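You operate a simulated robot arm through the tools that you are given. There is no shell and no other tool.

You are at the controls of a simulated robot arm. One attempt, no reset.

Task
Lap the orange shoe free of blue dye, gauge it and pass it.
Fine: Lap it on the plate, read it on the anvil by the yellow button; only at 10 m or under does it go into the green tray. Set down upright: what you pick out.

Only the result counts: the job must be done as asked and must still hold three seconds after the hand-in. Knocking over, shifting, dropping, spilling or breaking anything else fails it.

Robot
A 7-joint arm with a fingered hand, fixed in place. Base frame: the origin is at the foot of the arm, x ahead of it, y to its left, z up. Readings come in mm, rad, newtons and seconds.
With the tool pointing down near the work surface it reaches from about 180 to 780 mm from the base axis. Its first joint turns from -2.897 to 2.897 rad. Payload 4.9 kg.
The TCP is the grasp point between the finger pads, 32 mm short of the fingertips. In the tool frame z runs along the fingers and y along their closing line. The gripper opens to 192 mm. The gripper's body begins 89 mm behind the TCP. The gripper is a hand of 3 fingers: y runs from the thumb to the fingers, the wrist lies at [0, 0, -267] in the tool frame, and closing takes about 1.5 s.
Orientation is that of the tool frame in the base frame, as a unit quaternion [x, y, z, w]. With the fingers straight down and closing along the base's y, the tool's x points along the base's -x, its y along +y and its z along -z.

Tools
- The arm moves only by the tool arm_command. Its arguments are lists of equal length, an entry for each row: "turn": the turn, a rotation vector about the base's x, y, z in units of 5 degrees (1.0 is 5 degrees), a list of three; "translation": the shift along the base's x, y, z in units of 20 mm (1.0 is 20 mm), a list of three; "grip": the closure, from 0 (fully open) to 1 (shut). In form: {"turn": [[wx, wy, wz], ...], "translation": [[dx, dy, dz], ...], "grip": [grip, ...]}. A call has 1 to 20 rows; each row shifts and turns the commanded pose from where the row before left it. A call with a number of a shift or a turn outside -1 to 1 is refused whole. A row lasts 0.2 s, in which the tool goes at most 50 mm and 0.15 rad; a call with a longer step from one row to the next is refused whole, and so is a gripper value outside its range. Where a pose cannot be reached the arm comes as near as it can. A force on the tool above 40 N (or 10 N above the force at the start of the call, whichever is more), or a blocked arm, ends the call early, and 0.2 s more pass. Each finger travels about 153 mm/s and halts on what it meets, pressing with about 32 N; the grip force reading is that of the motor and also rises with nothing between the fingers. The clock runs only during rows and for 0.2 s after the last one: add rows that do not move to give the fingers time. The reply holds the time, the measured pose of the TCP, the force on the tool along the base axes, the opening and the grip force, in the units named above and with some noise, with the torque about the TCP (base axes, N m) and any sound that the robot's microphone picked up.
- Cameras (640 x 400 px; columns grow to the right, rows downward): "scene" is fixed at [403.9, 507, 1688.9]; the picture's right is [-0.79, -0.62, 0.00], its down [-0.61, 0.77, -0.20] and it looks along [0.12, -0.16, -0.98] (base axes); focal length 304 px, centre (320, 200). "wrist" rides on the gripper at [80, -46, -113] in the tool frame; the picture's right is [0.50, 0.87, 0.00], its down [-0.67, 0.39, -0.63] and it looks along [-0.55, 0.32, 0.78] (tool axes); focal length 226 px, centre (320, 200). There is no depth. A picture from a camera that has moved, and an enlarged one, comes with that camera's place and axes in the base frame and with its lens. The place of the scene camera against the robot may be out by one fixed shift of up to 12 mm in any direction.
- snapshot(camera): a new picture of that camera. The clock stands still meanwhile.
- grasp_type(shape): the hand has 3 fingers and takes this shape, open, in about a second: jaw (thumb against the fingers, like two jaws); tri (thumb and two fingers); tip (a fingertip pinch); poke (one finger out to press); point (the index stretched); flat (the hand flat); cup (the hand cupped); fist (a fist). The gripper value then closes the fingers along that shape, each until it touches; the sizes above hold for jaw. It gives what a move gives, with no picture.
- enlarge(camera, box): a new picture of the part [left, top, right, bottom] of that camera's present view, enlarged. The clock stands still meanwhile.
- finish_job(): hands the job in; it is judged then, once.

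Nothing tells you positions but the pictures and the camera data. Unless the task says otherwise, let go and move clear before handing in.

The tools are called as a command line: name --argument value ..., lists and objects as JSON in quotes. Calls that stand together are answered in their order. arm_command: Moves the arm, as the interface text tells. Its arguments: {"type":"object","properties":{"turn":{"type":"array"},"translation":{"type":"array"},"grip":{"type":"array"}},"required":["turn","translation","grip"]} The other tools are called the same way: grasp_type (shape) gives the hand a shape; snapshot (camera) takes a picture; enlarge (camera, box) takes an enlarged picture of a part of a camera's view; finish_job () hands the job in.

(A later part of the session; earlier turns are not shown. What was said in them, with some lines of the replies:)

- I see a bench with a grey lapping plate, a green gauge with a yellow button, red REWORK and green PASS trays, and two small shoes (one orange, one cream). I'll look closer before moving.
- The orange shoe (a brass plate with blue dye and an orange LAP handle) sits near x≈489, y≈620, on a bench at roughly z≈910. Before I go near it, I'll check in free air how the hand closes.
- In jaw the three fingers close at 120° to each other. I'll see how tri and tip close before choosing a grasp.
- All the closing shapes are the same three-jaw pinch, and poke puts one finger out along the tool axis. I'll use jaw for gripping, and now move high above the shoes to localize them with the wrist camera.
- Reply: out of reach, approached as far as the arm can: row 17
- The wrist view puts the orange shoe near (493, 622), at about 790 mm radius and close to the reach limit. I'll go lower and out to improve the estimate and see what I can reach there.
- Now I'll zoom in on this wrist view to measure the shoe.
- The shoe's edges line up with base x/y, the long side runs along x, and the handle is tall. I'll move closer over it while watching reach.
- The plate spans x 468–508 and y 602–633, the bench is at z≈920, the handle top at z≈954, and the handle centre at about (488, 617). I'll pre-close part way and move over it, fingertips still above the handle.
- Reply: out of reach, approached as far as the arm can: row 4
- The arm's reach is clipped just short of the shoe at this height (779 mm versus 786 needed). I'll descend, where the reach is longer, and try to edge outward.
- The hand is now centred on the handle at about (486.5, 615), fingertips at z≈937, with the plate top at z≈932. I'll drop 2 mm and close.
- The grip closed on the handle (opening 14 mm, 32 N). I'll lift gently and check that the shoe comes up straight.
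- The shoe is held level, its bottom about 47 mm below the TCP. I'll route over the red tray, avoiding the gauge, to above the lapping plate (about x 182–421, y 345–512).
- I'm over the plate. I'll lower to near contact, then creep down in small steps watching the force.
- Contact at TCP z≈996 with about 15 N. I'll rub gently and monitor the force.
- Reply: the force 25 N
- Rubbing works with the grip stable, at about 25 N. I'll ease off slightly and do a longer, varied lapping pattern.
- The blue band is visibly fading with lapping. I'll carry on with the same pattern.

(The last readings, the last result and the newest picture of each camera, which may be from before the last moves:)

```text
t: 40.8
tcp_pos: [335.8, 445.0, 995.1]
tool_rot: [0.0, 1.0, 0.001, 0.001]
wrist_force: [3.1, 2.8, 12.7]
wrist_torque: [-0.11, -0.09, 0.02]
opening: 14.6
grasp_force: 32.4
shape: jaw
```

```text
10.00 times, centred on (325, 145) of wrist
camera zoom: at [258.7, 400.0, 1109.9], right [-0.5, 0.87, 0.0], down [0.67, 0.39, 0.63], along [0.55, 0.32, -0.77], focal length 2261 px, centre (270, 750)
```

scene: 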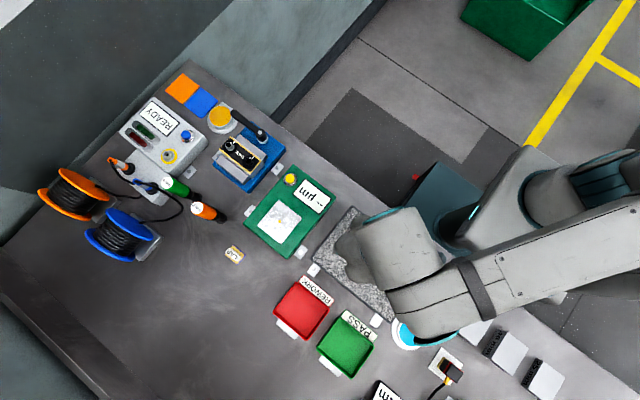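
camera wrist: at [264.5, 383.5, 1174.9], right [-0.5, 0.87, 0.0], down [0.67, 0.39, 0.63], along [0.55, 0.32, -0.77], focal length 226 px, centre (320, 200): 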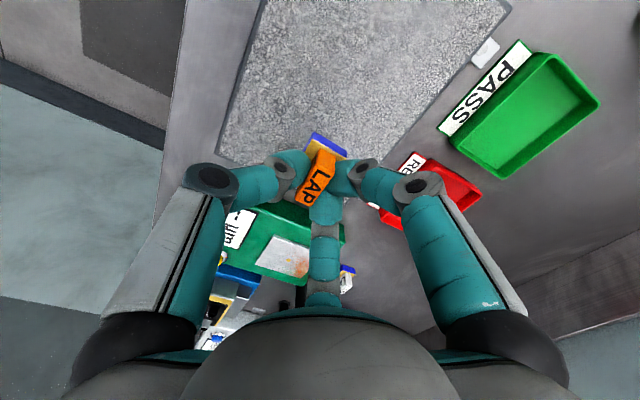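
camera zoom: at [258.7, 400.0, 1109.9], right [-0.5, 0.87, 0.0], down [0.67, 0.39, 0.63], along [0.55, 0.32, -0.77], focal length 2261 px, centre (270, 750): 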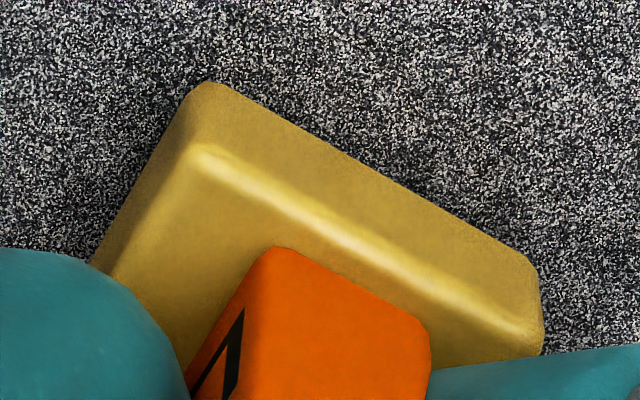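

The side is now bare brass, so the dye is gone. I'll lift and carry it over the gauge anvil (dot at about (532, 487.5), top z≈973).

arm_command --turn '[[0, 0, 0], [0, 0, 0], [0, 0, 0], [0, 0, 0], [0, 0, 0], [0, 0, 0], [0, 0, 0], [0, 0, 0], [0, 0, 0], [0, 0, 0], [0, 0, 0], [0, 0, 0], [0, 0, 0], [0, 0, 0]]' --translation '[[0, 0, 0.5], [0, 0, 1], [0, 0, 1], [0, 0, 1], [0.97, 0.21, 0], [0.97, 0.21, 0], [0.97, 0.21, 0], [0.97, 0.21, 0], [0.97, 0.21, 0], [0.97, 0.21, 0], [0.97, 0.21, 0], [0.97, 0.21, 0], [0.97, 0.21, 0], [0, 0, 0]]' --grip '[1, 1, 1, 1, 1, 1, 1, 1, 1, 1, 1, 1, 1, 1]'

snapshot --camera "wrist"

enlarge --camera "wrist" --box '[220, 90, 420, 240]'

snapshot --camera "scene"

```text
t: 43.8
tcp_pos: [511.6, 483.5, 1065.4]
tool_rot: [0.001, 1.0, 0.001, 0.001]
wrist_force: [-0.2, 0.9, -0.4]
wrist_torque: [-0.01, 0.02, 0.01]
opening: 14.4
grasp_force: 31.5
shape: jaw
```

```text
taken
camera wrist: at [433.2, 438.2, 1180.1], right [-0.5, 0.87, 0.0], down [0.67, 0.39, 0.63], along [0.55, 0.32, -0.77], focal length 226 px, centre (320, 200)
```

wrist: 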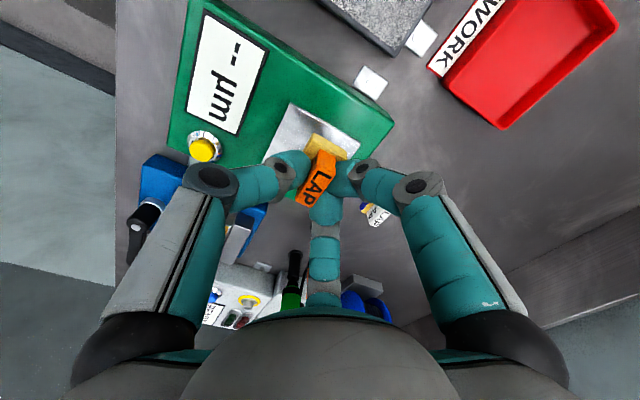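

```text
2.67 times, centred on (320, 165) of wrist
camera zoom: at [433.2, 438.2, 1180.1], right [-0.5, 0.87, 0.0], down [0.67, 0.39, 0.63], along [0.55, 0.32, -0.77], focal length 603 px, centre (320, 293)
```

zoom: 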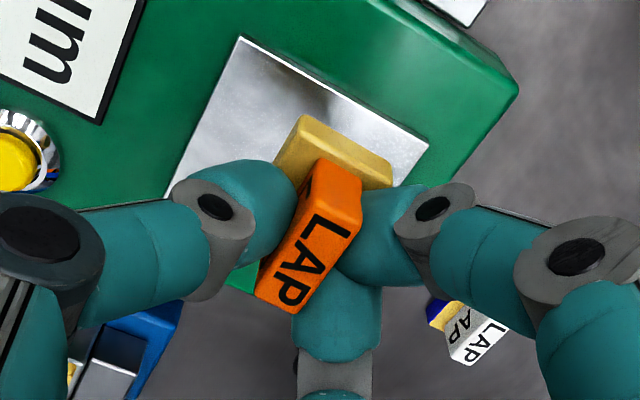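

```text
taken
```

scene: 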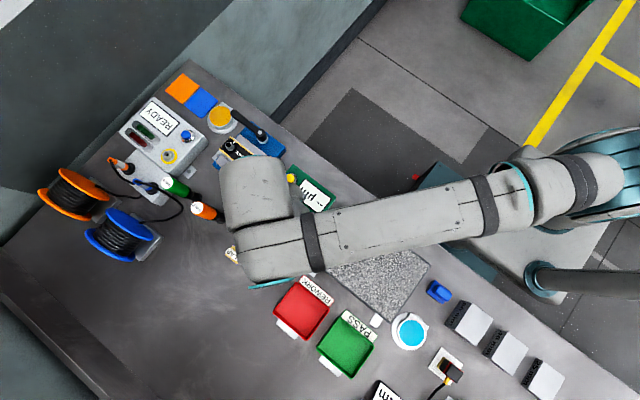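

The anvil is centred at about (532, 485). I'll align over it and lower to just above contact.

arm_command --turn '[[0, 0, 0], [0, 0, 0], [0, 0, 0], [0, 0, 0], [0, 0, 0], [0, 0, 0]]' --translation '[[0.9, 0.12, 0], [0, 0, -0.7], [0, 0, -0.7], [0, 0, -0.4], [0, 0, 0], [0, 0, 0]]' --grip '[1, 1, 1, 1, 1, 1]'

arm_command --turn '[[0, 0, 0], [0, 0, 0], [0, 0, 0], [0, 0, 0], [0, 0, 0]]' --translation '[[0, 0, -0.07], [0, 0, -0.07], [0, 0, -0.07], [0, 0, -0.07], [0, 0, 0]]' --grip '[1, 1, 1, 1, 1]'

enlarge --camera "wrist" --box '[220, 90, 420, 240]'

```text
t: 45.2
tcp_pos: [529.6, 486.2, 1028.6]
tool_rot: [0.0, 1.0, 0.001, 0.001]
wrist_force: [0.6, -0.3, 0.0]
wrist_torque: [0.01, 0.0, -0.01]
opening: 14.4
grasp_force: 31.6
shape: jaw
```

```text
t: 46.4
tcp_pos: [529.3, 486.0, 1024.1]
tool_rot: [0.0, 1.0, 0.002, 0.001]
wrist_force: [-0.1, 0.2, -0.6]
wrist_torque: [0.01, 0.02, 0.02]
opening: 14.6
grasp_force: 32.1
shape: jaw
```

```text
2.67 times, centred on (320, 165) of wrist
camera zoom: at [451.2, 440.6, 1138.0], right [-0.5, 0.87, 0.0], down [0.67, 0.39, 0.63], along [0.55, 0.32, -0.77], focal length 603 px, centre (320, 293)
```

zoom: 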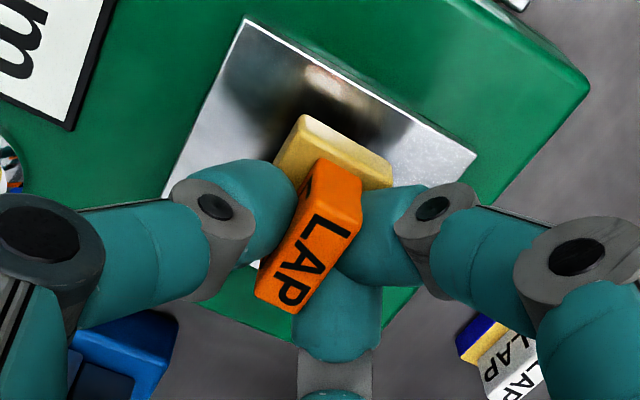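

arm_command --turn '[[0, 0, 0], [0, 0, 0], [0, 0, 0], [0, 0, 0], [0, 0, 0]]' --translation '[[0, 0, -0.06], [0, 0, -0.06], [0, 0, -0.06], [0, 0, -0.06], [0, 0, 0]]' --grip '[1, 1, 1, 1, 1]'

```text
t: 47.6
tcp_pos: [530.1, 485.8, 1018.4]
tool_rot: [0.001, 1.0, 0.0, 0.001]
wrist_force: [1.2, -0.3, -0.3]
wrist_torque: [-0.02, -0.03, 0.0]
opening: 14.5
grasp_force: 31.9
shape: jaw
```

arm_command --turn '[[0, 0, 0], [0, 0, 0], [0, 0, 0], [0, 0, 0]]' --translation '[[0, 0, -0.06], [0, 0, -0.06], [0, 0, -0.06], [0, 0, 0]]' --grip '[1, 1, 1, 1]'

enlarge --camera "wrist" --box '[220, 90, 420, 240]'

```text
t: 48.6
tcp_pos: [530.2, 486.2, 1015.2]
tool_rot: [0.001, 1.0, 0.0, 0.002]
wrist_force: [0.2, 0.7, -0.1]
wrist_torque: [-0.01, 0.04, 0.05]
opening: 14.6
grasp_force: 32.3
shape: jaw
```

```text
2.67 times, centred on (320, 165) of wrist
camera zoom: at [451.3, 440.6, 1129.5], right [-0.5, 0.87, 0.0], down [0.67, 0.39, 0.63], along [0.55, 0.32, -0.77], focal length 603 px, centre (320, 293)
```

zoom: 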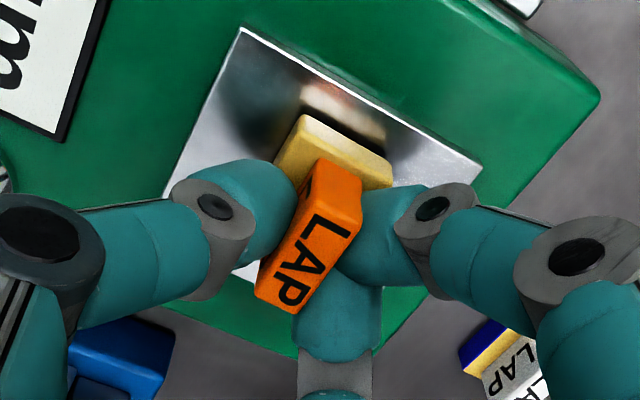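

arm_command --turn '[[0, 0, 0], [0, 0, 0], [0, 0, 0], [0, 0, 0], [0, 0, 0]]' --translation '[[0, 0, -0.06], [0, 0, -0.06], [0, 0, -0.06], [0, 0, -0.06], [0, 0, 0]]' --grip '[1, 1, 1, 1, 1]'

```text
t: 49.8
tcp_pos: [528.9, 486.1, 1011.9]
tool_rot: [-0.001, 1.0, 0.001, 0.002]
wrist_force: [-0.7, 0.3, 7.5]
wrist_torque: [-0.11, 0.01, 0.0]
opening: 14.6
grasp_force: 32.0
shape: jaw
```

Contact on the anvil at 7.5 N. I'll ease off, open just enough to release, and check.

arm_command --turn '[[0, 0, 0], [0, 0, 0], [0, 0, 0], [0, 0, 0], [0, 0, 0], [0, 0, 0], [0, 0, 0]]' --translation '[[0, 0, 0.02], [0, 0, 0], [0, 0, 0], [0, 0, 0], [0, 0, 0], [0, 0, 0], [0, 0, 0]]' --grip '[1, 0.9, 0.85, 0.8, 0.7, 0.65, 0.65]'

enlarge --camera "wrist" --box '[220, 90, 420, 240]'

```text
t: 51.4
tcp_pos: [530.1, 486.7, 1010.9]
tool_rot: [0.0, 1.0, 0.0, 0.001]
wrist_force: [0.2, 0.9, -0.6]
wrist_torque: [0.0, 0.0, 0.0]
opening: 67.0
grasp_force: 0.0
shape: jaw
```

```text
2.67 times, centred on (320, 165) of wrist
camera zoom: at [451.2, 440.2, 1125.2], right [-0.5, 0.87, 0.0], down [0.67, 0.39, 0.63], along [0.55, 0.32, -0.77], focal length 603 px, centre (320, 293)
```

zoom: 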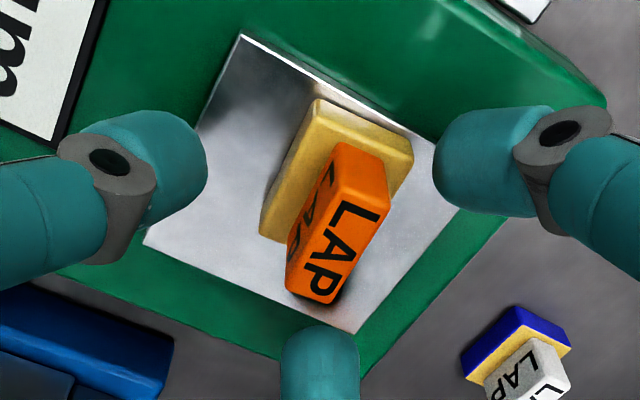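

The shoe stands upright and free on the anvil. I'll rise straight up and look for the button location and the display.

arm_command --turn '[[0, 0, 0], [0, 0, 0], [0, 0, 0], [0, 0, 0], [0, 0, 0], [0, 0, 0], [0, 0, 0], [0, 0, 0]]' --translation '[[0, 0, 0.5], [0, 0, 1], [0, 0, 1], [0, 0, 1], [0, 0, 1], [0, -1, 0.8], [0, -1, 0], [0, 0, 0]]' --grip '[0.65, 0.65, 0.65, 0.65, 0.65, 0.65, 0.65, 0.65]'

grasp_type --shape "poke"

snapshot --camera "wrist"

enlarge --camera "wrist" --box '[160, 60, 420, 240]'

```text
t: 53.2
tcp_pos: [529.3, 445.7, 1116.1]
tool_rot: [0.001, 1.0, 0.0, 0.002]
wrist_force: [-0.7, 0.6, 0.5]
wrist_torque: [0.04, -0.01, 0.04]
opening: 66.6
grasp_force: 0.0
shape: jaw
```

```text
t: 54.1
tcp_pos: [530.1, 445.4, 1115.7]
tool_rot: [0.0, 1.0, 0.001, 0.0]
wrist_force: [0.3, -0.6, -0.1]
wrist_torque: [0.0, 0.02, 0.01]
opening: 0.0
grasp_force: 0.1
shape: poke
```

```text
taken
camera wrist: at [451.4, 400.1, 1230.9], right [-0.5, 0.87, 0.0], down [0.67, 0.39, 0.63], along [0.55, 0.32, -0.77], focal length 226 px, centre (320, 200)
```

wrist: 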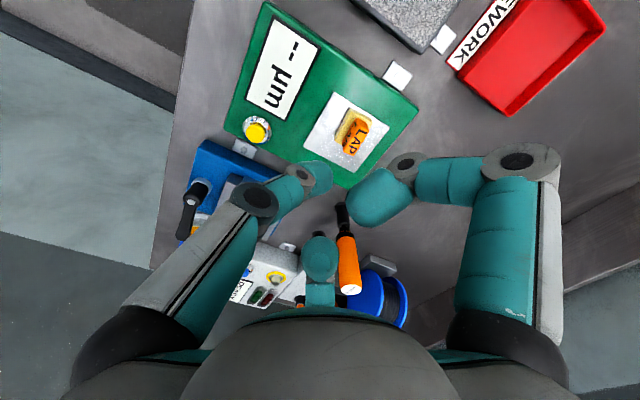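

```text
2.22 times, centred on (290, 150) of wrist
camera zoom: at [451.4, 400.1, 1230.9], right [-0.5, 0.87, 0.0], down [0.67, 0.39, 0.63], along [0.55, 0.32, -0.77], focal length 502 px, centre (387, 311)
```

zoom: 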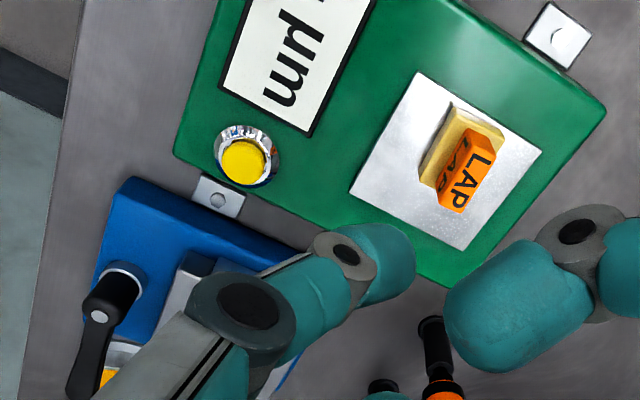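

The button is near (582, 388), top z≈975. I'll hover lower above it to refine the aim.

arm_command --turn '[[0, 0, 0], [0, 0, 0], [0, 0, 0], [0, 0, 0], [0, 0, 0], [0, 0, 0]]' --translation '[[0.9, -0.9, -0.3], [0.9, -0.9, -0.6], [0.8, -1, -0.9], [0, 0, -0.9], [0, 0, -0.6], [0, 0, 0]]' --grip '[0, 0, 0, 0, 0, 0]'

snapshot --camera "wrist"

enlarge --camera "wrist" --box '[240, 100, 400, 220]'

```text
t: 55.5
tcp_pos: [581.8, 390.1, 1051.5]
tool_rot: [0.0, 1.0, 0.001, 0.001]
wrist_force: [0.8, 0.1, -0.1]
wrist_torque: [0.03, -0.01, 0.01]
opening: 0.2
grasp_force: 0.0
shape: poke
```

```text
taken
camera wrist: at [503.9, 344.5, 1165.3], right [-0.5, 0.87, 0.0], down [0.67, 0.39, 0.63], along [0.55, 0.32, -0.77], focal length 226 px, centre (320, 200)
```

wrist: 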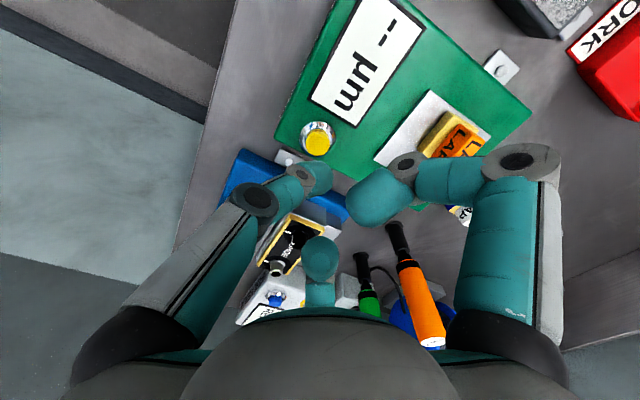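

```text
3.33 times, centred on (320, 160) of wrist
camera zoom: at [503.9, 344.5, 1165.3], right [-0.5, 0.87, 0.0], down [0.67, 0.39, 0.63], along [0.55, 0.32, -0.77], focal length 754 px, centre (320, 333)
```

zoom: 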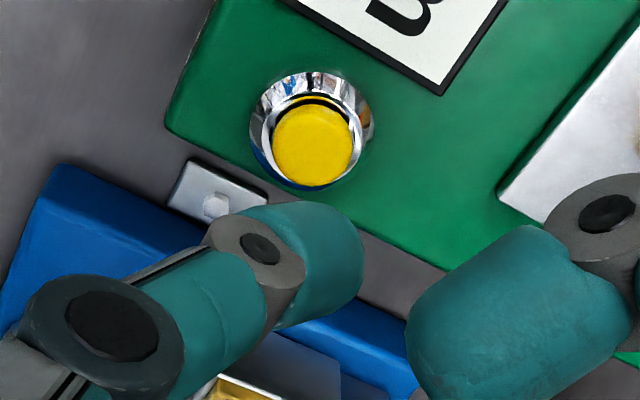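

The button is almost on axis (needs about −2 mm in y). I'll descend and creep into the press.

arm_command --turn '[[0, 0, 0], [0, 0, 0], [0, 0, 0], [0, 0, 0]]' --translation '[[0, -0.1, -0.7], [0, 0, -0.6], [0, 0, -0.2], [0, 0, 0]]' --grip '[0, 0, 0, 0]'

snapshot --camera "wrist"

enlarge --camera "wrist" --box '[240, 100, 400, 220]'

```text
t: 56.5
tcp_pos: [580.9, 389.0, 1020.9]
tool_rot: [-0.001, 1.0, 0.001, 0.001]
wrist_force: [0.2, 0.7, 0.0]
wrist_torque: [-0.01, -0.02, 0.0]
opening: 0.0
grasp_force: 0.0
shape: poke
```

```text
taken
camera wrist: at [503.7, 342.8, 1135.2], right [-0.5, 0.87, 0.0], down [0.67, 0.39, 0.63], along [0.55, 0.32, -0.77], focal length 226 px, centre (320, 200)
```

wrist: 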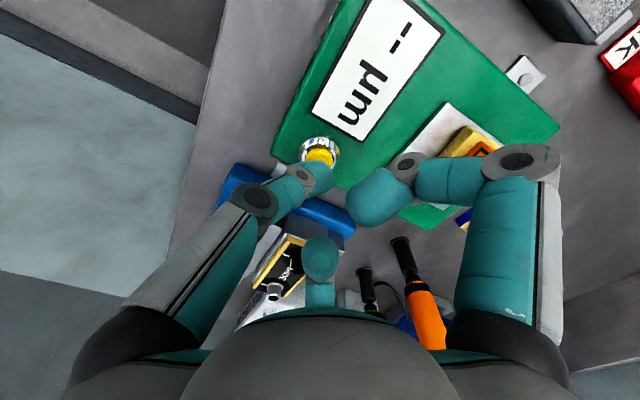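

```text
3.33 times, centred on (320, 160) of wrist
camera zoom: at [503.7, 342.8, 1135.2], right [-0.5, 0.87, 0.0], down [0.67, 0.39, 0.63], along [0.55, 0.32, -0.77], focal length 754 px, centre (320, 333)
```

zoom: 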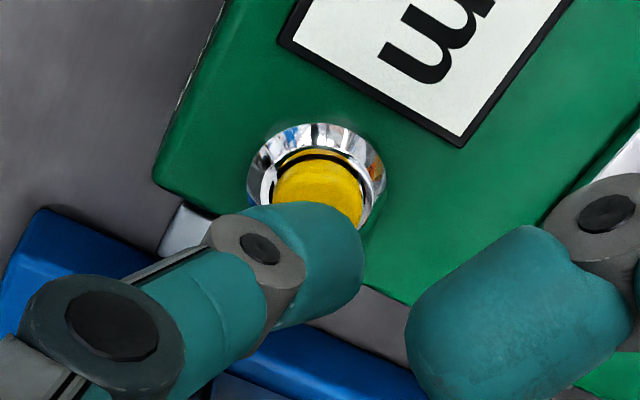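

arm_command --turn '[[0, 0, 0], [0, 0, 0], [0, 0, 0], [0, 0, 0], [0, 0, 0], [0, 0, 0]]' --translation '[[-0.05, -0.05, -0.1], [0, 0, -0.1], [0, 0, -0.1], [0, 0, -0.1], [0, 0, -0.1], [0, 0, 0]]' --grip '[0, 0, 0, 0, 0, 0]'

snapshot --camera "wrist"

```text
t: 57.9
tcp_pos: [579.5, 387.3, 1011.1]
tool_rot: [0.001, 1.0, 0.001, 0.0]
wrist_force: [0.1, -0.5, 0.3]
wrist_torque: [0.0, 0.0, 0.04]
opening: 0.0
grasp_force: 0.0
shape: poke
```

```text
taken
camera wrist: at [502.6, 341.4, 1125.3], right [-0.5, 0.87, 0.0], down [0.67, 0.39, 0.63], along [0.55, 0.32, -0.77], focal length 226 px, centre (320, 200)
```

wrist: 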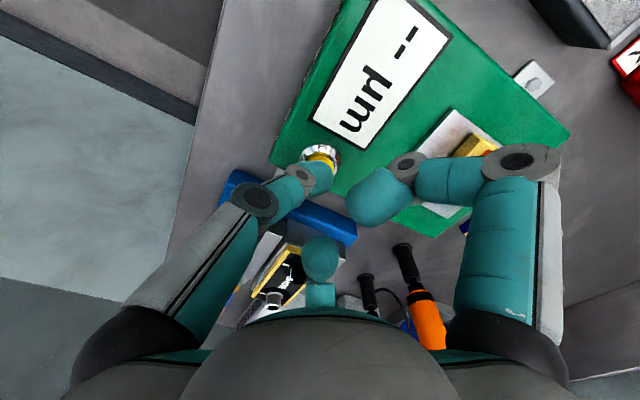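

arm_command --turn '[[0, 0, 0], [0, 0, 0], [0, 0, 0], [0, 0, 0], [0, 0, 0], [0, 0, 0]]' --translation '[[0, 0, -0.08], [0, 0, -0.08], [0, 0, -0.08], [0, 0, -0.08], [0, 0, -0.08], [0, 0, 0]]' --grip '[0, 0, 0, 0, 0, 0]'

snapshot --camera "wrist"

```text
t: 59.3
tcp_pos: [581.1, 385.9, 1002.2]
tool_rot: [0.001, 1.0, 0.001, 0.0]
wrist_force: [-1.1, -1.2, 6.0]
wrist_torque: [-0.08, -0.01, 0.0]
opening: 0.0
grasp_force: 0.0
shape: poke
heard: click
```

```text
taken
camera wrist: at [502.4, 341.4, 1117.7], right [-0.5, 0.87, 0.0], down [0.67, 0.39, 0.63], along [0.55, 0.32, -0.77], focal length 226 px, centre (320, 200)
```

wrist: 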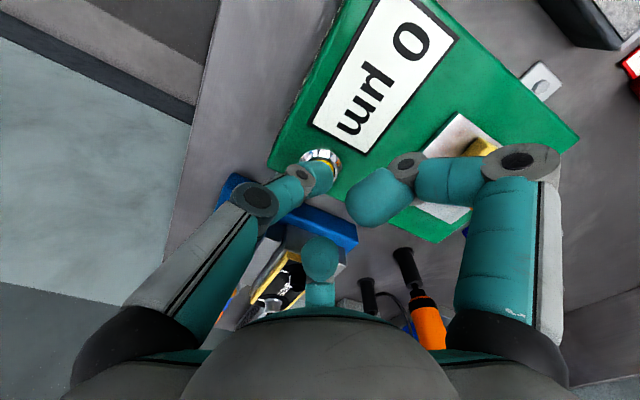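

enlarge --camera "wrist" --box '[290, 0, 470, 170]'

enlarge --camera "wrist" --box '[400, 90, 540, 200]'

```text
2.35 times, centred on (380, 85) of wrist
camera zoom: at [502.4, 341.4, 1117.7], right [-0.5, 0.87, 0.0], down [0.67, 0.39, 0.63], along [0.55, 0.32, -0.77], focal length 532 px, centre (179, 471)
```

zoom: 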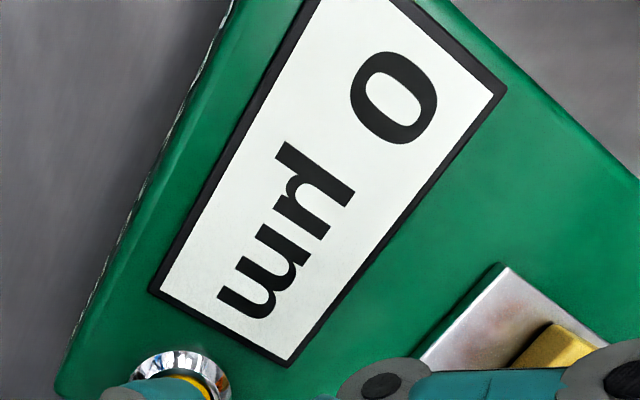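

```text
3.64 times, centred on (470, 145) of wrist
camera zoom: at [502.4, 341.4, 1117.7], right [-0.5, 0.87, 0.0], down [0.67, 0.39, 0.63], along [0.55, 0.32, -0.77], focal length 822 px, centre (-226, 400)
```

zoom: 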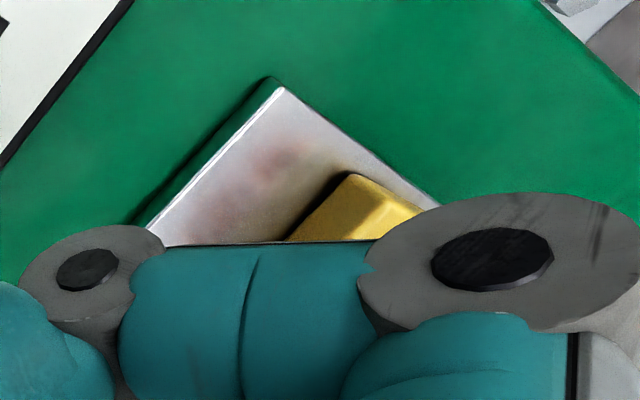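

The gauge clicked and shows 0 µm. I'll lift off and confirm the reading holds with the finger clear.

arm_command --turn '[[0, 0, 0], [0, 0, 0], [0, 0, 0], [0, 0, 0], [0, 0, 0], [0, 0, 0], [0, 0, 0]]' --translation '[[0, 0, 0.5], [0, 0, 0.8], [0, 0, 1], [0, 0, 1], [0, 0, 1], [0, 0, 1], [0, 0, 0]]' --grip '[0, 0, 0, 0, 0, 0, 0]'

snapshot --camera "wrist"

enlarge --camera "scene" --box '[220, 150, 360, 280]'

```text
t: 60.9
tcp_pos: [580.1, 386.7, 1108.1]
tool_rot: [0.0, 1.0, 0.0, 0.001]
wrist_force: [-0.4, 0.4, -0.1]
wrist_torque: [0.01, -0.01, -0.03]
opening: 0.2
grasp_force: 0.1
shape: poke
```

```text
taken
camera wrist: at [501.8, 341.2, 1223.7], right [-0.5, 0.87, 0.0], down [0.67, 0.39, 0.63], along [0.55, 0.32, -0.77], focal length 226 px, centre (320, 200)
```

wrist: 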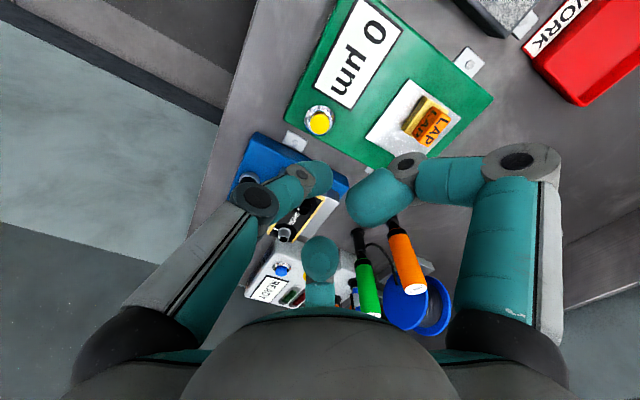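

```text
3.08 times, centred on (290, 215) of scene
camera zoom: at [403.9, 507.0, 1688.9], right [-0.79, -0.62, 0.0], down [-0.61, 0.77, -0.2], along [0.12, -0.16, -0.98], focal length 934 px, centre (412, 154)
```

zoom: 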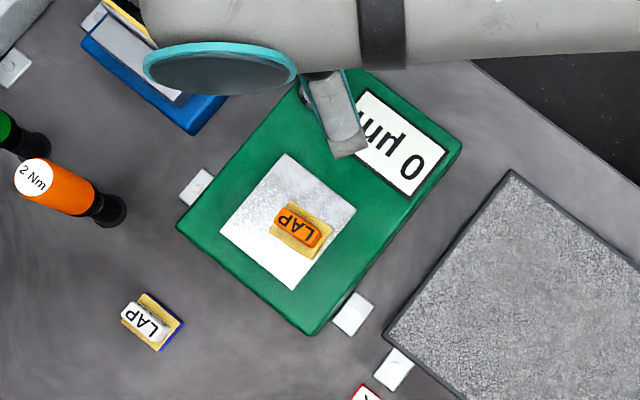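

The reading holds at 0 µm, which is within 10, so the shoe passes. I'll return to the jaw shape and move back above the shoe at about (525.5, 487).

grasp_type --shape "jaw"

arm_command --turn '[[0, 0, 0], [0, 0, 0], [0, 0, 0], [0, 0, 0], [0, 0, 0], [0, 0, 0], [0, 0, 0], [0, 0, 0], [0, 0, 0]]' --translation '[[0, 0, 0], [0, 0, 0], [-0.54, 1, 0], [-0.54, 1, 0], [-0.54, 1, 0], [-0.54, 1, -0.5], [-0.54, 1, -0.8], [0, 0, -0.8], [0, 0, 0]]' --grip '[0.3, 0.65, 0.65, 0.65, 0.65, 0.65, 0.65, 0.65, 0.65]'

snapshot --camera "wrist"

enlarge --camera "wrist" --box '[220, 90, 420, 240]'

```text
t: 61.8
tcp_pos: [580.1, 387.4, 1109.8]
tool_rot: [0.001, 1.0, 0.0, 0.001]
wrist_force: [0.4, 0.0, 0.1]
wrist_torque: [-0.05, -0.02, -0.01]
opening: 191.8
grasp_force: 0.1
shape: jaw
```

```text
t: 63.8
tcp_pos: [526.5, 486.9, 1065.8]
tool_rot: [0.0, 1.0, 0.001, 0.001]
wrist_force: [0.6, 0.0, 0.4]
wrist_torque: [-0.01, -0.01, -0.02]
opening: 67.6
grasp_force: 0.2
shape: jaw
```

```text
taken
camera wrist: at [447.9, 441.6, 1180.9], right [-0.5, 0.87, 0.0], down [0.67, 0.39, 0.63], along [0.55, 0.32, -0.77], focal length 226 px, centre (320, 200)
```

wrist: 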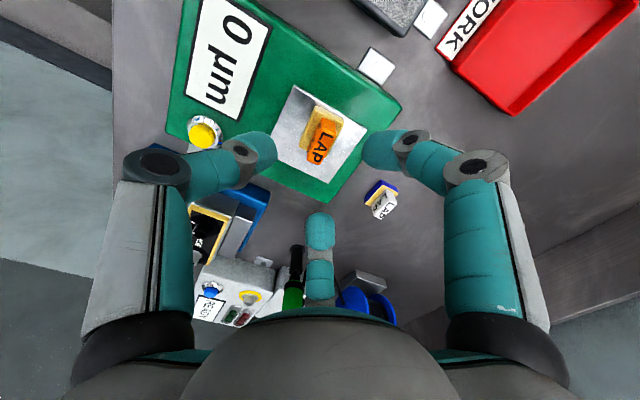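

```text
2.67 times, centred on (320, 165) of wrist
camera zoom: at [447.9, 441.6, 1180.9], right [-0.5, 0.87, 0.0], down [0.67, 0.39, 0.63], along [0.55, 0.32, -0.77], focal length 603 px, centre (320, 293)
```

zoom: 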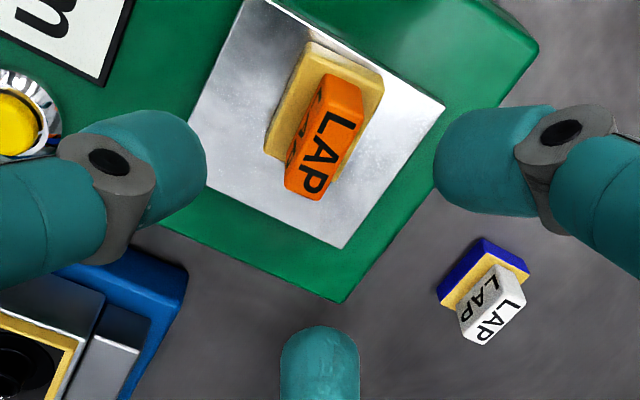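

The shoe is yawed about +7°, so I'll match that with the hand, descend to the same relative grip height, and close.

arm_command --turn '[[0, 0, 0.7], [0, 0, 0.7], [0, 0, 0], [0, 0, 0], [0, 0, 0], [0, 0, 0]]' --translation '[[-0.08, 0, -0.5], [0, 0, -0.7], [0, 0, -0.7], [0, 0, -0.5], [0, 0, -0.15], [0, 0, 0]]' --grip '[0.65, 0.65, 0.65, 0.65, 0.65, 0.65]'

enlarge --camera "wrist" --box '[220, 90, 420, 240]'

```text
t: 65.2
tcp_pos: [524.5, 486.8, 1014.5]
tool_rot: [-0.06, 0.998, 0.002, 0.001]
wrist_force: [0.1, 0.2, -0.7]
wrist_torque: [-0.02, 0.0, -0.01]
opening: 67.6
grasp_force: 0.1
shape: jaw
```

```text
2.67 times, centred on (320, 165) of wrist
camera zoom: at [453.0, 431.7, 1129.8], right [-0.6, 0.8, 0.0], down [0.62, 0.46, 0.63], along [0.51, 0.38, -0.77], focal length 603 px, centre (320, 293)
```

zoom: 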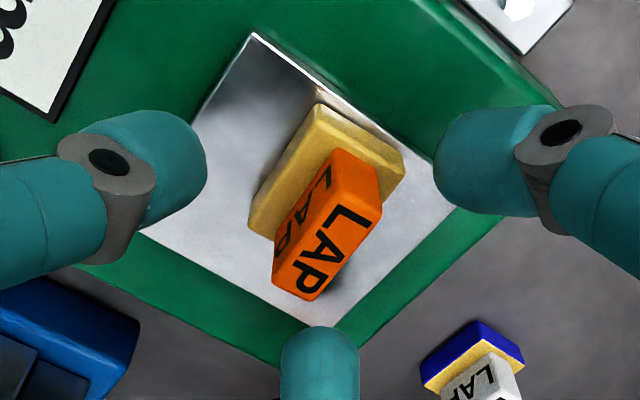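

arm_command --turn '[[0, 0, 0], [0, 0, 0], [0, 0, 0], [0, 0, 0], [0, 0, 0], [0, 0, 0]]' --translation '[[0, 0, -0.08], [0, 0, 0], [0, 0, 0], [0, 0, 0], [0, 0, 0], [0, 0, 0]]' --grip '[0.65, 0.75, 0.85, 0.95, 1, 1]'

enlarge --camera "wrist" --box '[220, 90, 420, 240]'

```text
t: 66.6
tcp_pos: [524.9, 485.7, 1014.0]
tool_rot: [-0.061, 0.998, 0.001, 0.001]
wrist_force: [0.4, -0.7, 0.6]
wrist_torque: [-0.03, -0.03, -0.01]
opening: 14.0
grasp_force: 31.8
shape: jaw
```

```text
2.67 times, centred on (320, 165) of wrist
camera zoom: at [452.8, 431.9, 1128.5], right [-0.6, 0.8, 0.0], down [0.62, 0.47, 0.63], along [0.51, 0.38, -0.77], focal length 603 px, centre (320, 293)
```

zoom: 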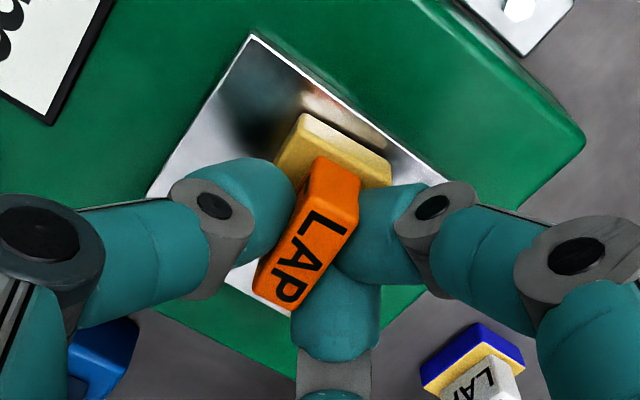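

The shoe is gripped again. I'll lift, straighten the yaw, and carry it to above the PASS tray at about (228, 620).

arm_command --turn '[[0, 0, 0], [0, 0, 0], [0, 0, 0], [0, 0, 0], [0, 0, -0.35], [0, 0, -0.35], [0, 0, -0.35], [0, 0, -0.35], [0, 0, 0], [0, 0, 0], [0, 0, 0], [0, 0, 0], [0, 0, 0], [0, 0, 0], [0, 0, 0], [0, 0, 0], [0, 0, 0], [0, 0, 0], [0, 0, 0], [0, 0, 0]]' --translation '[[0, 0, 0.4], [0, 0, 1], [0, 0, 1], [0, 0, 0.7], [-0.99, 0.447, 0], [-0.99, 0.447, 0], [-0.99, 0.447, 0], [-0.99, 0.447, 0], [-0.99, 0.447, 0], [-0.99, 0.447, 0], [-0.99, 0.447, 0], [-0.99, 0.447, 0], [-0.99, 0.447, 0], [-0.99, 0.447, 0], [-0.99, 0.447, 0], [-0.99, 0.447, 0], [-0.99, 0.447, 0], [-0.99, 0.447, 0], [-0.99, 0.447, 0], [0, 0, 0]]' --grip '[1, 1, 1, 1, 1, 1, 1, 1, 1, 1, 1, 1, 1, 1, 1, 1, 1, 1, 1, 1]'

snapshot --camera "wrist"

snapshot --camera "scene"

```text
t: 70.8
tcp_pos: [227.2, 620.2, 1075.3]
tool_rot: [0.001, 1.0, 0.001, 0.001]
wrist_force: [0.3, -0.2, -0.2]
wrist_torque: [-0.01, 0.04, -0.03]
opening: 14.1
grasp_force: 31.8
shape: jaw
```

```text
taken
camera wrist: at [149.0, 575.3, 1190.3], right [-0.5, 0.87, 0.0], down [0.67, 0.39, 0.63], along [0.55, 0.32, -0.77], focal length 226 px, centre (320, 200)
```

wrist: 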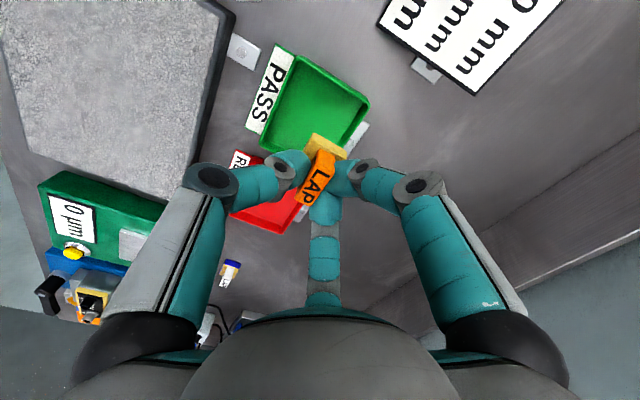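

```text
taken
```

scene: 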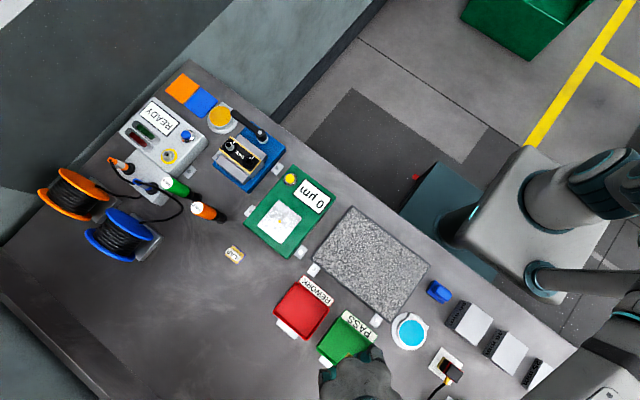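

The tray rim looks like x≈185–285, y≈570–657, centre about (234, 614). I'll shift to that, lower, and check again.

arm_command --turn '[[0, 0, 0], [0, 0, 0], [0, 0, 0], [0, 0, 0]]' --translation '[[0.3, -0.3, -0.8], [0, 0, -0.8], [0, 0, -0.5], [0, 0, 0]]' --grip '[1, 1, 1, 1]'

snapshot --camera "wrist"

enlarge --camera "wrist" --box '[200, 0, 440, 180]'

```text
t: 71.8
tcp_pos: [234.9, 615.5, 1033.8]
tool_rot: [0.0, 1.0, 0.001, 0.001]
wrist_force: [0.1, 0.6, -1.0]
wrist_torque: [-0.02, 0.01, 0.01]
opening: 14.2
grasp_force: 32.1
shape: jaw
```

```text
taken
camera wrist: at [156.0, 569.2, 1148.6], right [-0.5, 0.87, 0.0], down [0.67, 0.39, 0.63], along [0.55, 0.32, -0.77], focal length 226 px, centre (320, 200)
```

wrist: 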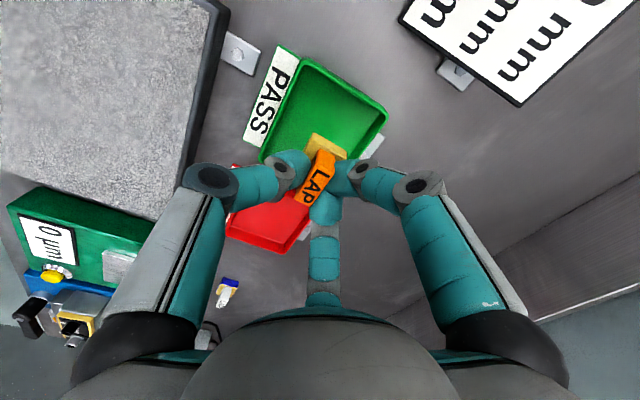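

```text
2.22 times, centred on (320, 90) of wrist
camera zoom: at [156.0, 569.2, 1148.6], right [-0.5, 0.87, 0.0], down [0.67, 0.39, 0.63], along [0.55, 0.32, -0.77], focal length 502 px, centre (320, 444)
```

zoom: 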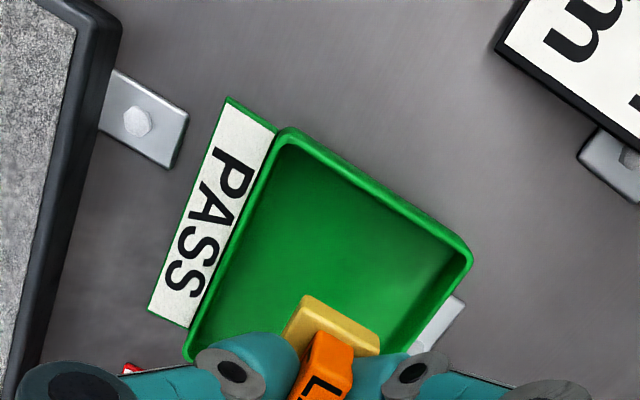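

The tray spans x 185–285, y 573–655. I'll offset +8 mm in y so the thumb knuckle clears the rim, then lower to just above the tray floor.

arm_command --turn '[[0, 0, 0], [0, 0, 0], [0, 0, 0], [0, 0, 0], [0, 0, 0]]' --translation '[[-0.05, 0.4, -0.6], [0, 0, -0.6], [0, 0, -0.6], [0, 0, -0.5], [0, 0, 0]]' --grip '[1, 1, 1, 1, 1]'

snapshot --camera "wrist"

enlarge --camera "wrist" --box '[200, 20, 440, 200]'

```text
t: 73.0
tcp_pos: [232.7, 621.2, 988.2]
tool_rot: [0.001, 1.0, 0.001, 0.001]
wrist_force: [0.5, -0.1, -0.2]
wrist_torque: [0.01, 0.02, 0.01]
opening: 14.4
grasp_force: 32.0
shape: jaw
```

```text
taken
camera wrist: at [154.9, 576.8, 1102.4], right [-0.5, 0.87, 0.0], down [0.67, 0.39, 0.63], along [0.55, 0.32, -0.77], focal length 226 px, centre (320, 200)
```

wrist: 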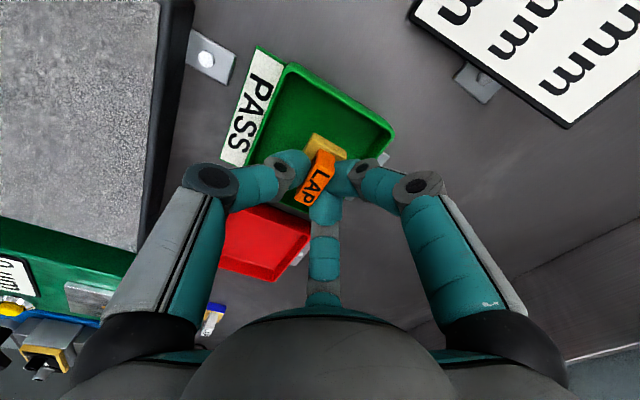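

```text
2.22 times, centred on (320, 110) of wrist
camera zoom: at [154.9, 576.8, 1102.4], right [-0.5, 0.87, 0.0], down [0.67, 0.39, 0.63], along [0.55, 0.32, -0.77], focal length 502 px, centre (320, 400)
```

zoom: 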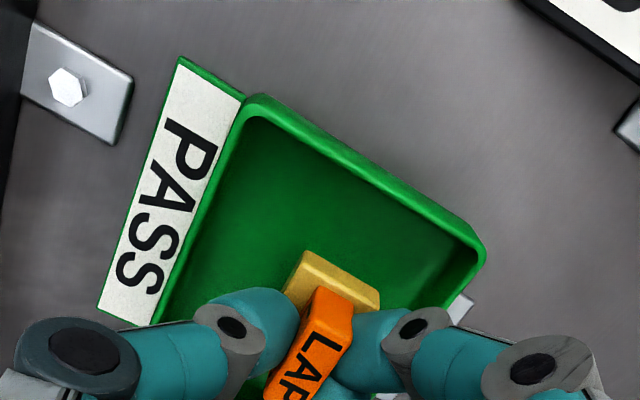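

arm_command --turn '[[0, 0, 0], [0, 0, 0], [0, 0, 0], [0, 0, 0], [0, 0, 0], [0, 0, 0]]' --translation '[[0, 0, -0.12], [0, 0, -0.12], [0, 0, -0.12], [0, 0, -0.1], [0, 0, -0.1], [0, 0, 0]]' --grip '[1, 1, 1, 1, 1, 1]'

arm_command --turn '[[0, 0, 0], [0, 0, 0], [0, 0, 0], [0, 0, 0]]' --translation '[[0, 0, -0.06], [0, 0, -0.06], [0, 0, -0.06], [0, 0, 0]]' --grip '[1, 1, 1, 1]'

enlarge --camera "wrist" --box '[200, 20, 440, 200]'

```text
t: 74.4
tcp_pos: [233.4, 622.2, 976.0]
tool_rot: [0.001, 1.0, 0.001, 0.001]
wrist_force: [-0.2, -0.5, -0.5]
wrist_torque: [0.0, 0.03, -0.04]
opening: 14.2
grasp_force: 32.4
shape: jaw
```

```text
t: 75.4
tcp_pos: [233.5, 623.0, 972.8]
tool_rot: [0.001, 1.0, 0.0, 0.001]
wrist_force: [0.3, -0.3, -0.5]
wrist_torque: [0.01, 0.01, 0.0]
opening: 13.9
grasp_force: 32.2
shape: jaw
```

```text
2.22 times, centred on (320, 110) of wrist
camera zoom: at [154.9, 577.1, 1087.9], right [-0.5, 0.87, 0.0], down [0.67, 0.39, 0.63], along [0.55, 0.32, -0.77], focal length 502 px, centre (320, 400)
```

zoom: 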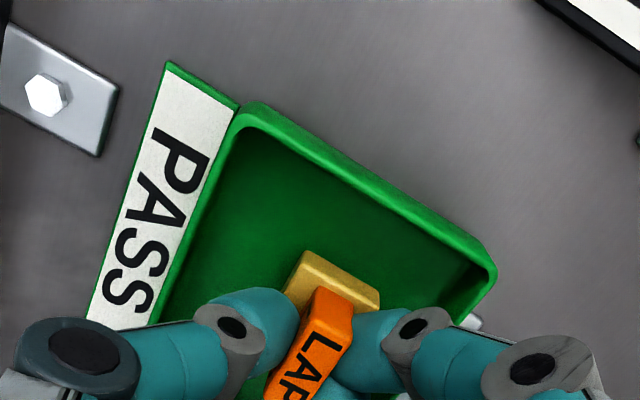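

arm_command --turn '[[0, 0, 0], [0, 0, 0], [0, 0, 0], [0, 0, 0]]' --translation '[[0, 0, -0.06], [0, 0, -0.05], [0, 0, -0.05], [0, 0, 0]]' --grip '[1, 1, 1, 1]'

```text
t: 76.4
tcp_pos: [232.9, 624.1, 972.6]
tool_rot: [0.0, 1.0, 0.002, 0.001]
wrist_force: [1.1, -0.5, 5.8]
wrist_torque: [-0.12, -0.02, 0.02]
opening: 14.1
grasp_force: 32.1
shape: jaw
```

Contact with the tray floor at 5.8 N, consistent with a flat set-down. I'll open just enough to release, then check.

arm_command --turn '[[0, 0, 0], [0, 0, 0], [0, 0, 0], [0, 0, 0], [0, 0, 0], [0, 0, 0]]' --translation '[[0, 0, 0.01], [0, 0, 0], [0, 0, 0], [0, 0, 0], [0, 0, 0], [0, 0, 0]]' --grip '[0.95, 0.9, 0.87, 0.84, 0.81, 0.81]'

snapshot --camera "wrist"

enlarge --camera "wrist" --box '[200, 60, 440, 240]'

```text
t: 77.8
tcp_pos: [233.3, 622.0, 969.3]
tool_rot: [0.001, 1.0, 0.0, 0.001]
wrist_force: [1.3, -0.6, 1.2]
wrist_torque: [0.01, 0.02, 0.01]
opening: 36.4
grasp_force: 0.0
shape: jaw
```

```text
taken
camera wrist: at [154.7, 576.8, 1084.7], right [-0.5, 0.87, 0.0], down [0.67, 0.39, 0.63], along [0.55, 0.32, -0.77], focal length 226 px, centre (320, 200)
```

wrist: 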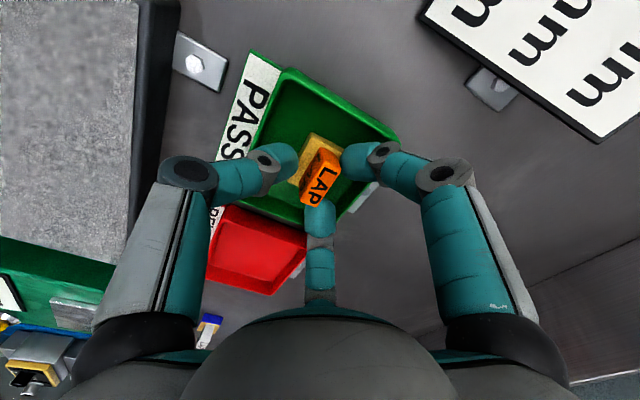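

```text
2.22 times, centred on (320, 150) of wrist
camera zoom: at [154.7, 576.8, 1084.7], right [-0.5, 0.87, 0.0], down [0.67, 0.39, 0.63], along [0.55, 0.32, -0.77], focal length 502 px, centre (320, 311)
```

zoom: 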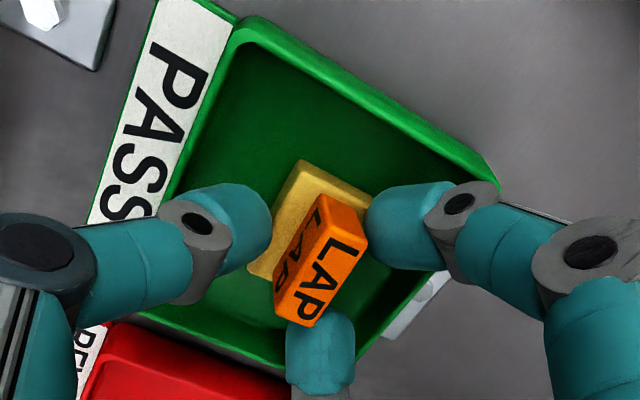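

The shoe is standing upright and free in the PASS tray. I'll open a little more while rising straight up and away.

arm_command --turn '[[0, 0, 0], [0, 0, 0], [0, 0, 0], [0, 0, 0], [0, 0, 0], [0, 0, 0], [0, 0, 0], [0, 0, 0]]' --translation '[[0, 0, 0.1], [0, 0, 0.2], [0, 0, 0.5], [0, 0, 1], [0, 0, 1], [0, 0, 1], [0, 0, 1], [0, 0, 0]]' --grip '[0.79, 0.77, 0.75, 0.7, 0.65, 0.65, 0.65, 0.65]'

snapshot --camera "wrist"

enlarge --camera "wrist" --box '[220, 60, 420, 210]'

```text
t: 79.6
tcp_pos: [232.7, 622.3, 1066.5]
tool_rot: [0.0, 1.0, 0.001, 0.001]
wrist_force: [0.5, 0.2, 0.0]
wrist_torque: [0.0, -0.01, -0.04]
opening: 66.6
grasp_force: 0.1
shape: jaw
```

```text
taken
camera wrist: at [154.4, 576.8, 1181.2], right [-0.5, 0.87, 0.0], down [0.67, 0.39, 0.63], along [0.55, 0.32, -0.77], focal length 226 px, centre (320, 200)
```

wrist: 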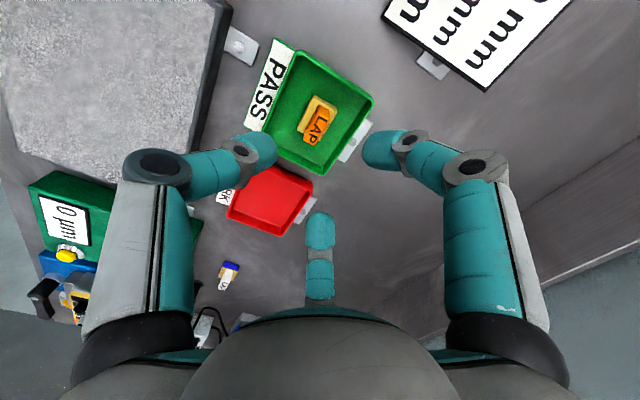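

```text
2.67 times, centred on (320, 135) of wrist
camera zoom: at [154.4, 576.8, 1181.2], right [-0.5, 0.87, 0.0], down [0.67, 0.39, 0.63], along [0.55, 0.32, -0.77], focal length 603 px, centre (320, 373)
```

zoom: 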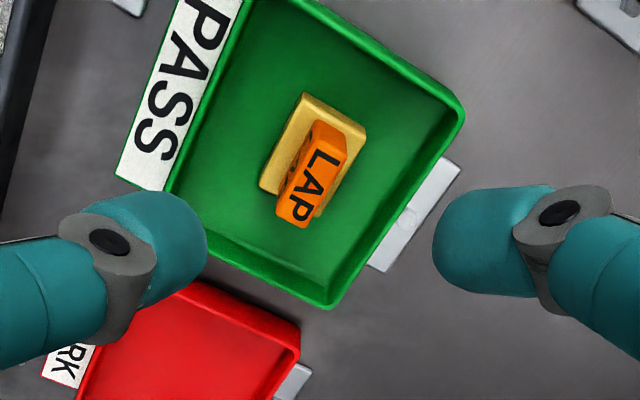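

The shoe sits upright in the PASS tray. I'll move clear and check the whole scene before handing in.

arm_command --turn '[[0, 0, 0], [0, 0, 0], [0, 0, 0], [0, 0, 0], [0, 0, 0], [0, 0, 0], [0, 0, 0], [0, 0, 0], [0, 0, 0], [0, 0, 0]]' --translation '[[0, 0, 1], [0, 0, 1], [0, 0, 1], [0.3, -1, 0.5], [0.3, -1, 0], [0.3, -1, 0], [0.3, -1, 0], [0.3, -1, 0], [0.3, -1, 0], [0, 0, 0]]' --grip '[0.65, 0.65, 0.65, 0.65, 0.65, 0.65, 0.65, 0.65, 0.65, 0.65]'

snapshot --camera "scene"

enlarge --camera "scene" --box '[260, 240, 460, 400]'

```text
t: 81.8
tcp_pos: [269.7, 502.6, 1136.4]
tool_rot: [0.001, 1.0, 0.001, 0.001]
wrist_force: [0.2, -0.2, 0.0]
wrist_torque: [-0.01, 0.01, 0.02]
opening: 67.0
grasp_force: 0.1
shape: jaw
```

```text
taken
```

scene: 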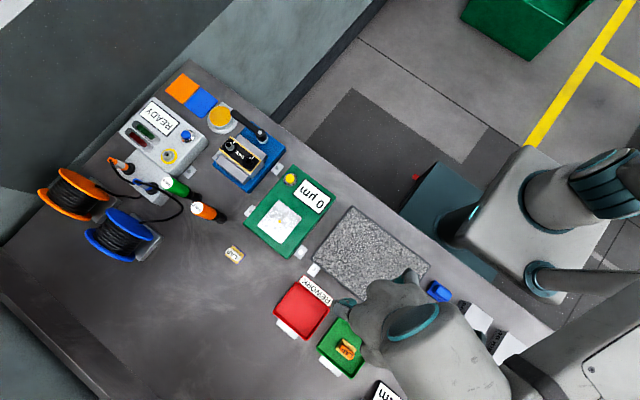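

```text
2.50 times, centred on (360, 320) of scene
camera zoom: at [403.9, 507.0, 1688.9], right [-0.79, -0.62, 0.0], down [-0.61, 0.77, -0.2], along [0.12, -0.16, -0.98], focal length 759 px, centre (220, -100)
```

zoom: 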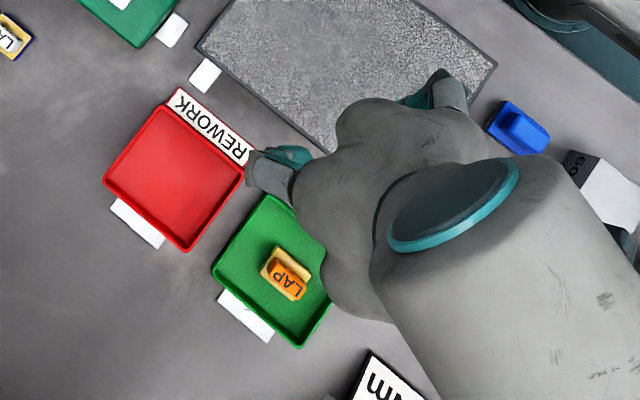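

The lapped orange shoe stands upright in the PASS tray, the gauge reads 0 µm, everything I can see is where it was, and the hand is clear. I'm handing in.

finish_job

```text
The job is handed in.
```

The orange shoe is lapped clean of blue dye and standing upright in the green PASS tray. It read **0 µm** on the anvil, within the 10 µm limit.

- **Lapping:** I rubbed the shoe on the plate until the blue on its sides had faded to bare brass. I could not see the underside.
- **Gauging:** I set it on the anvil over the orange dot and pressed the yellow button. The 0 µm reading held after I lifted off.
- **Surroundings:** The final overhead picture showed nothing else moved. The arm blocked its view of a few items at the right of the bench. The hand was empty and clear before I handed in.

The hand-in gave no verdict, so I don't know how it was judged.
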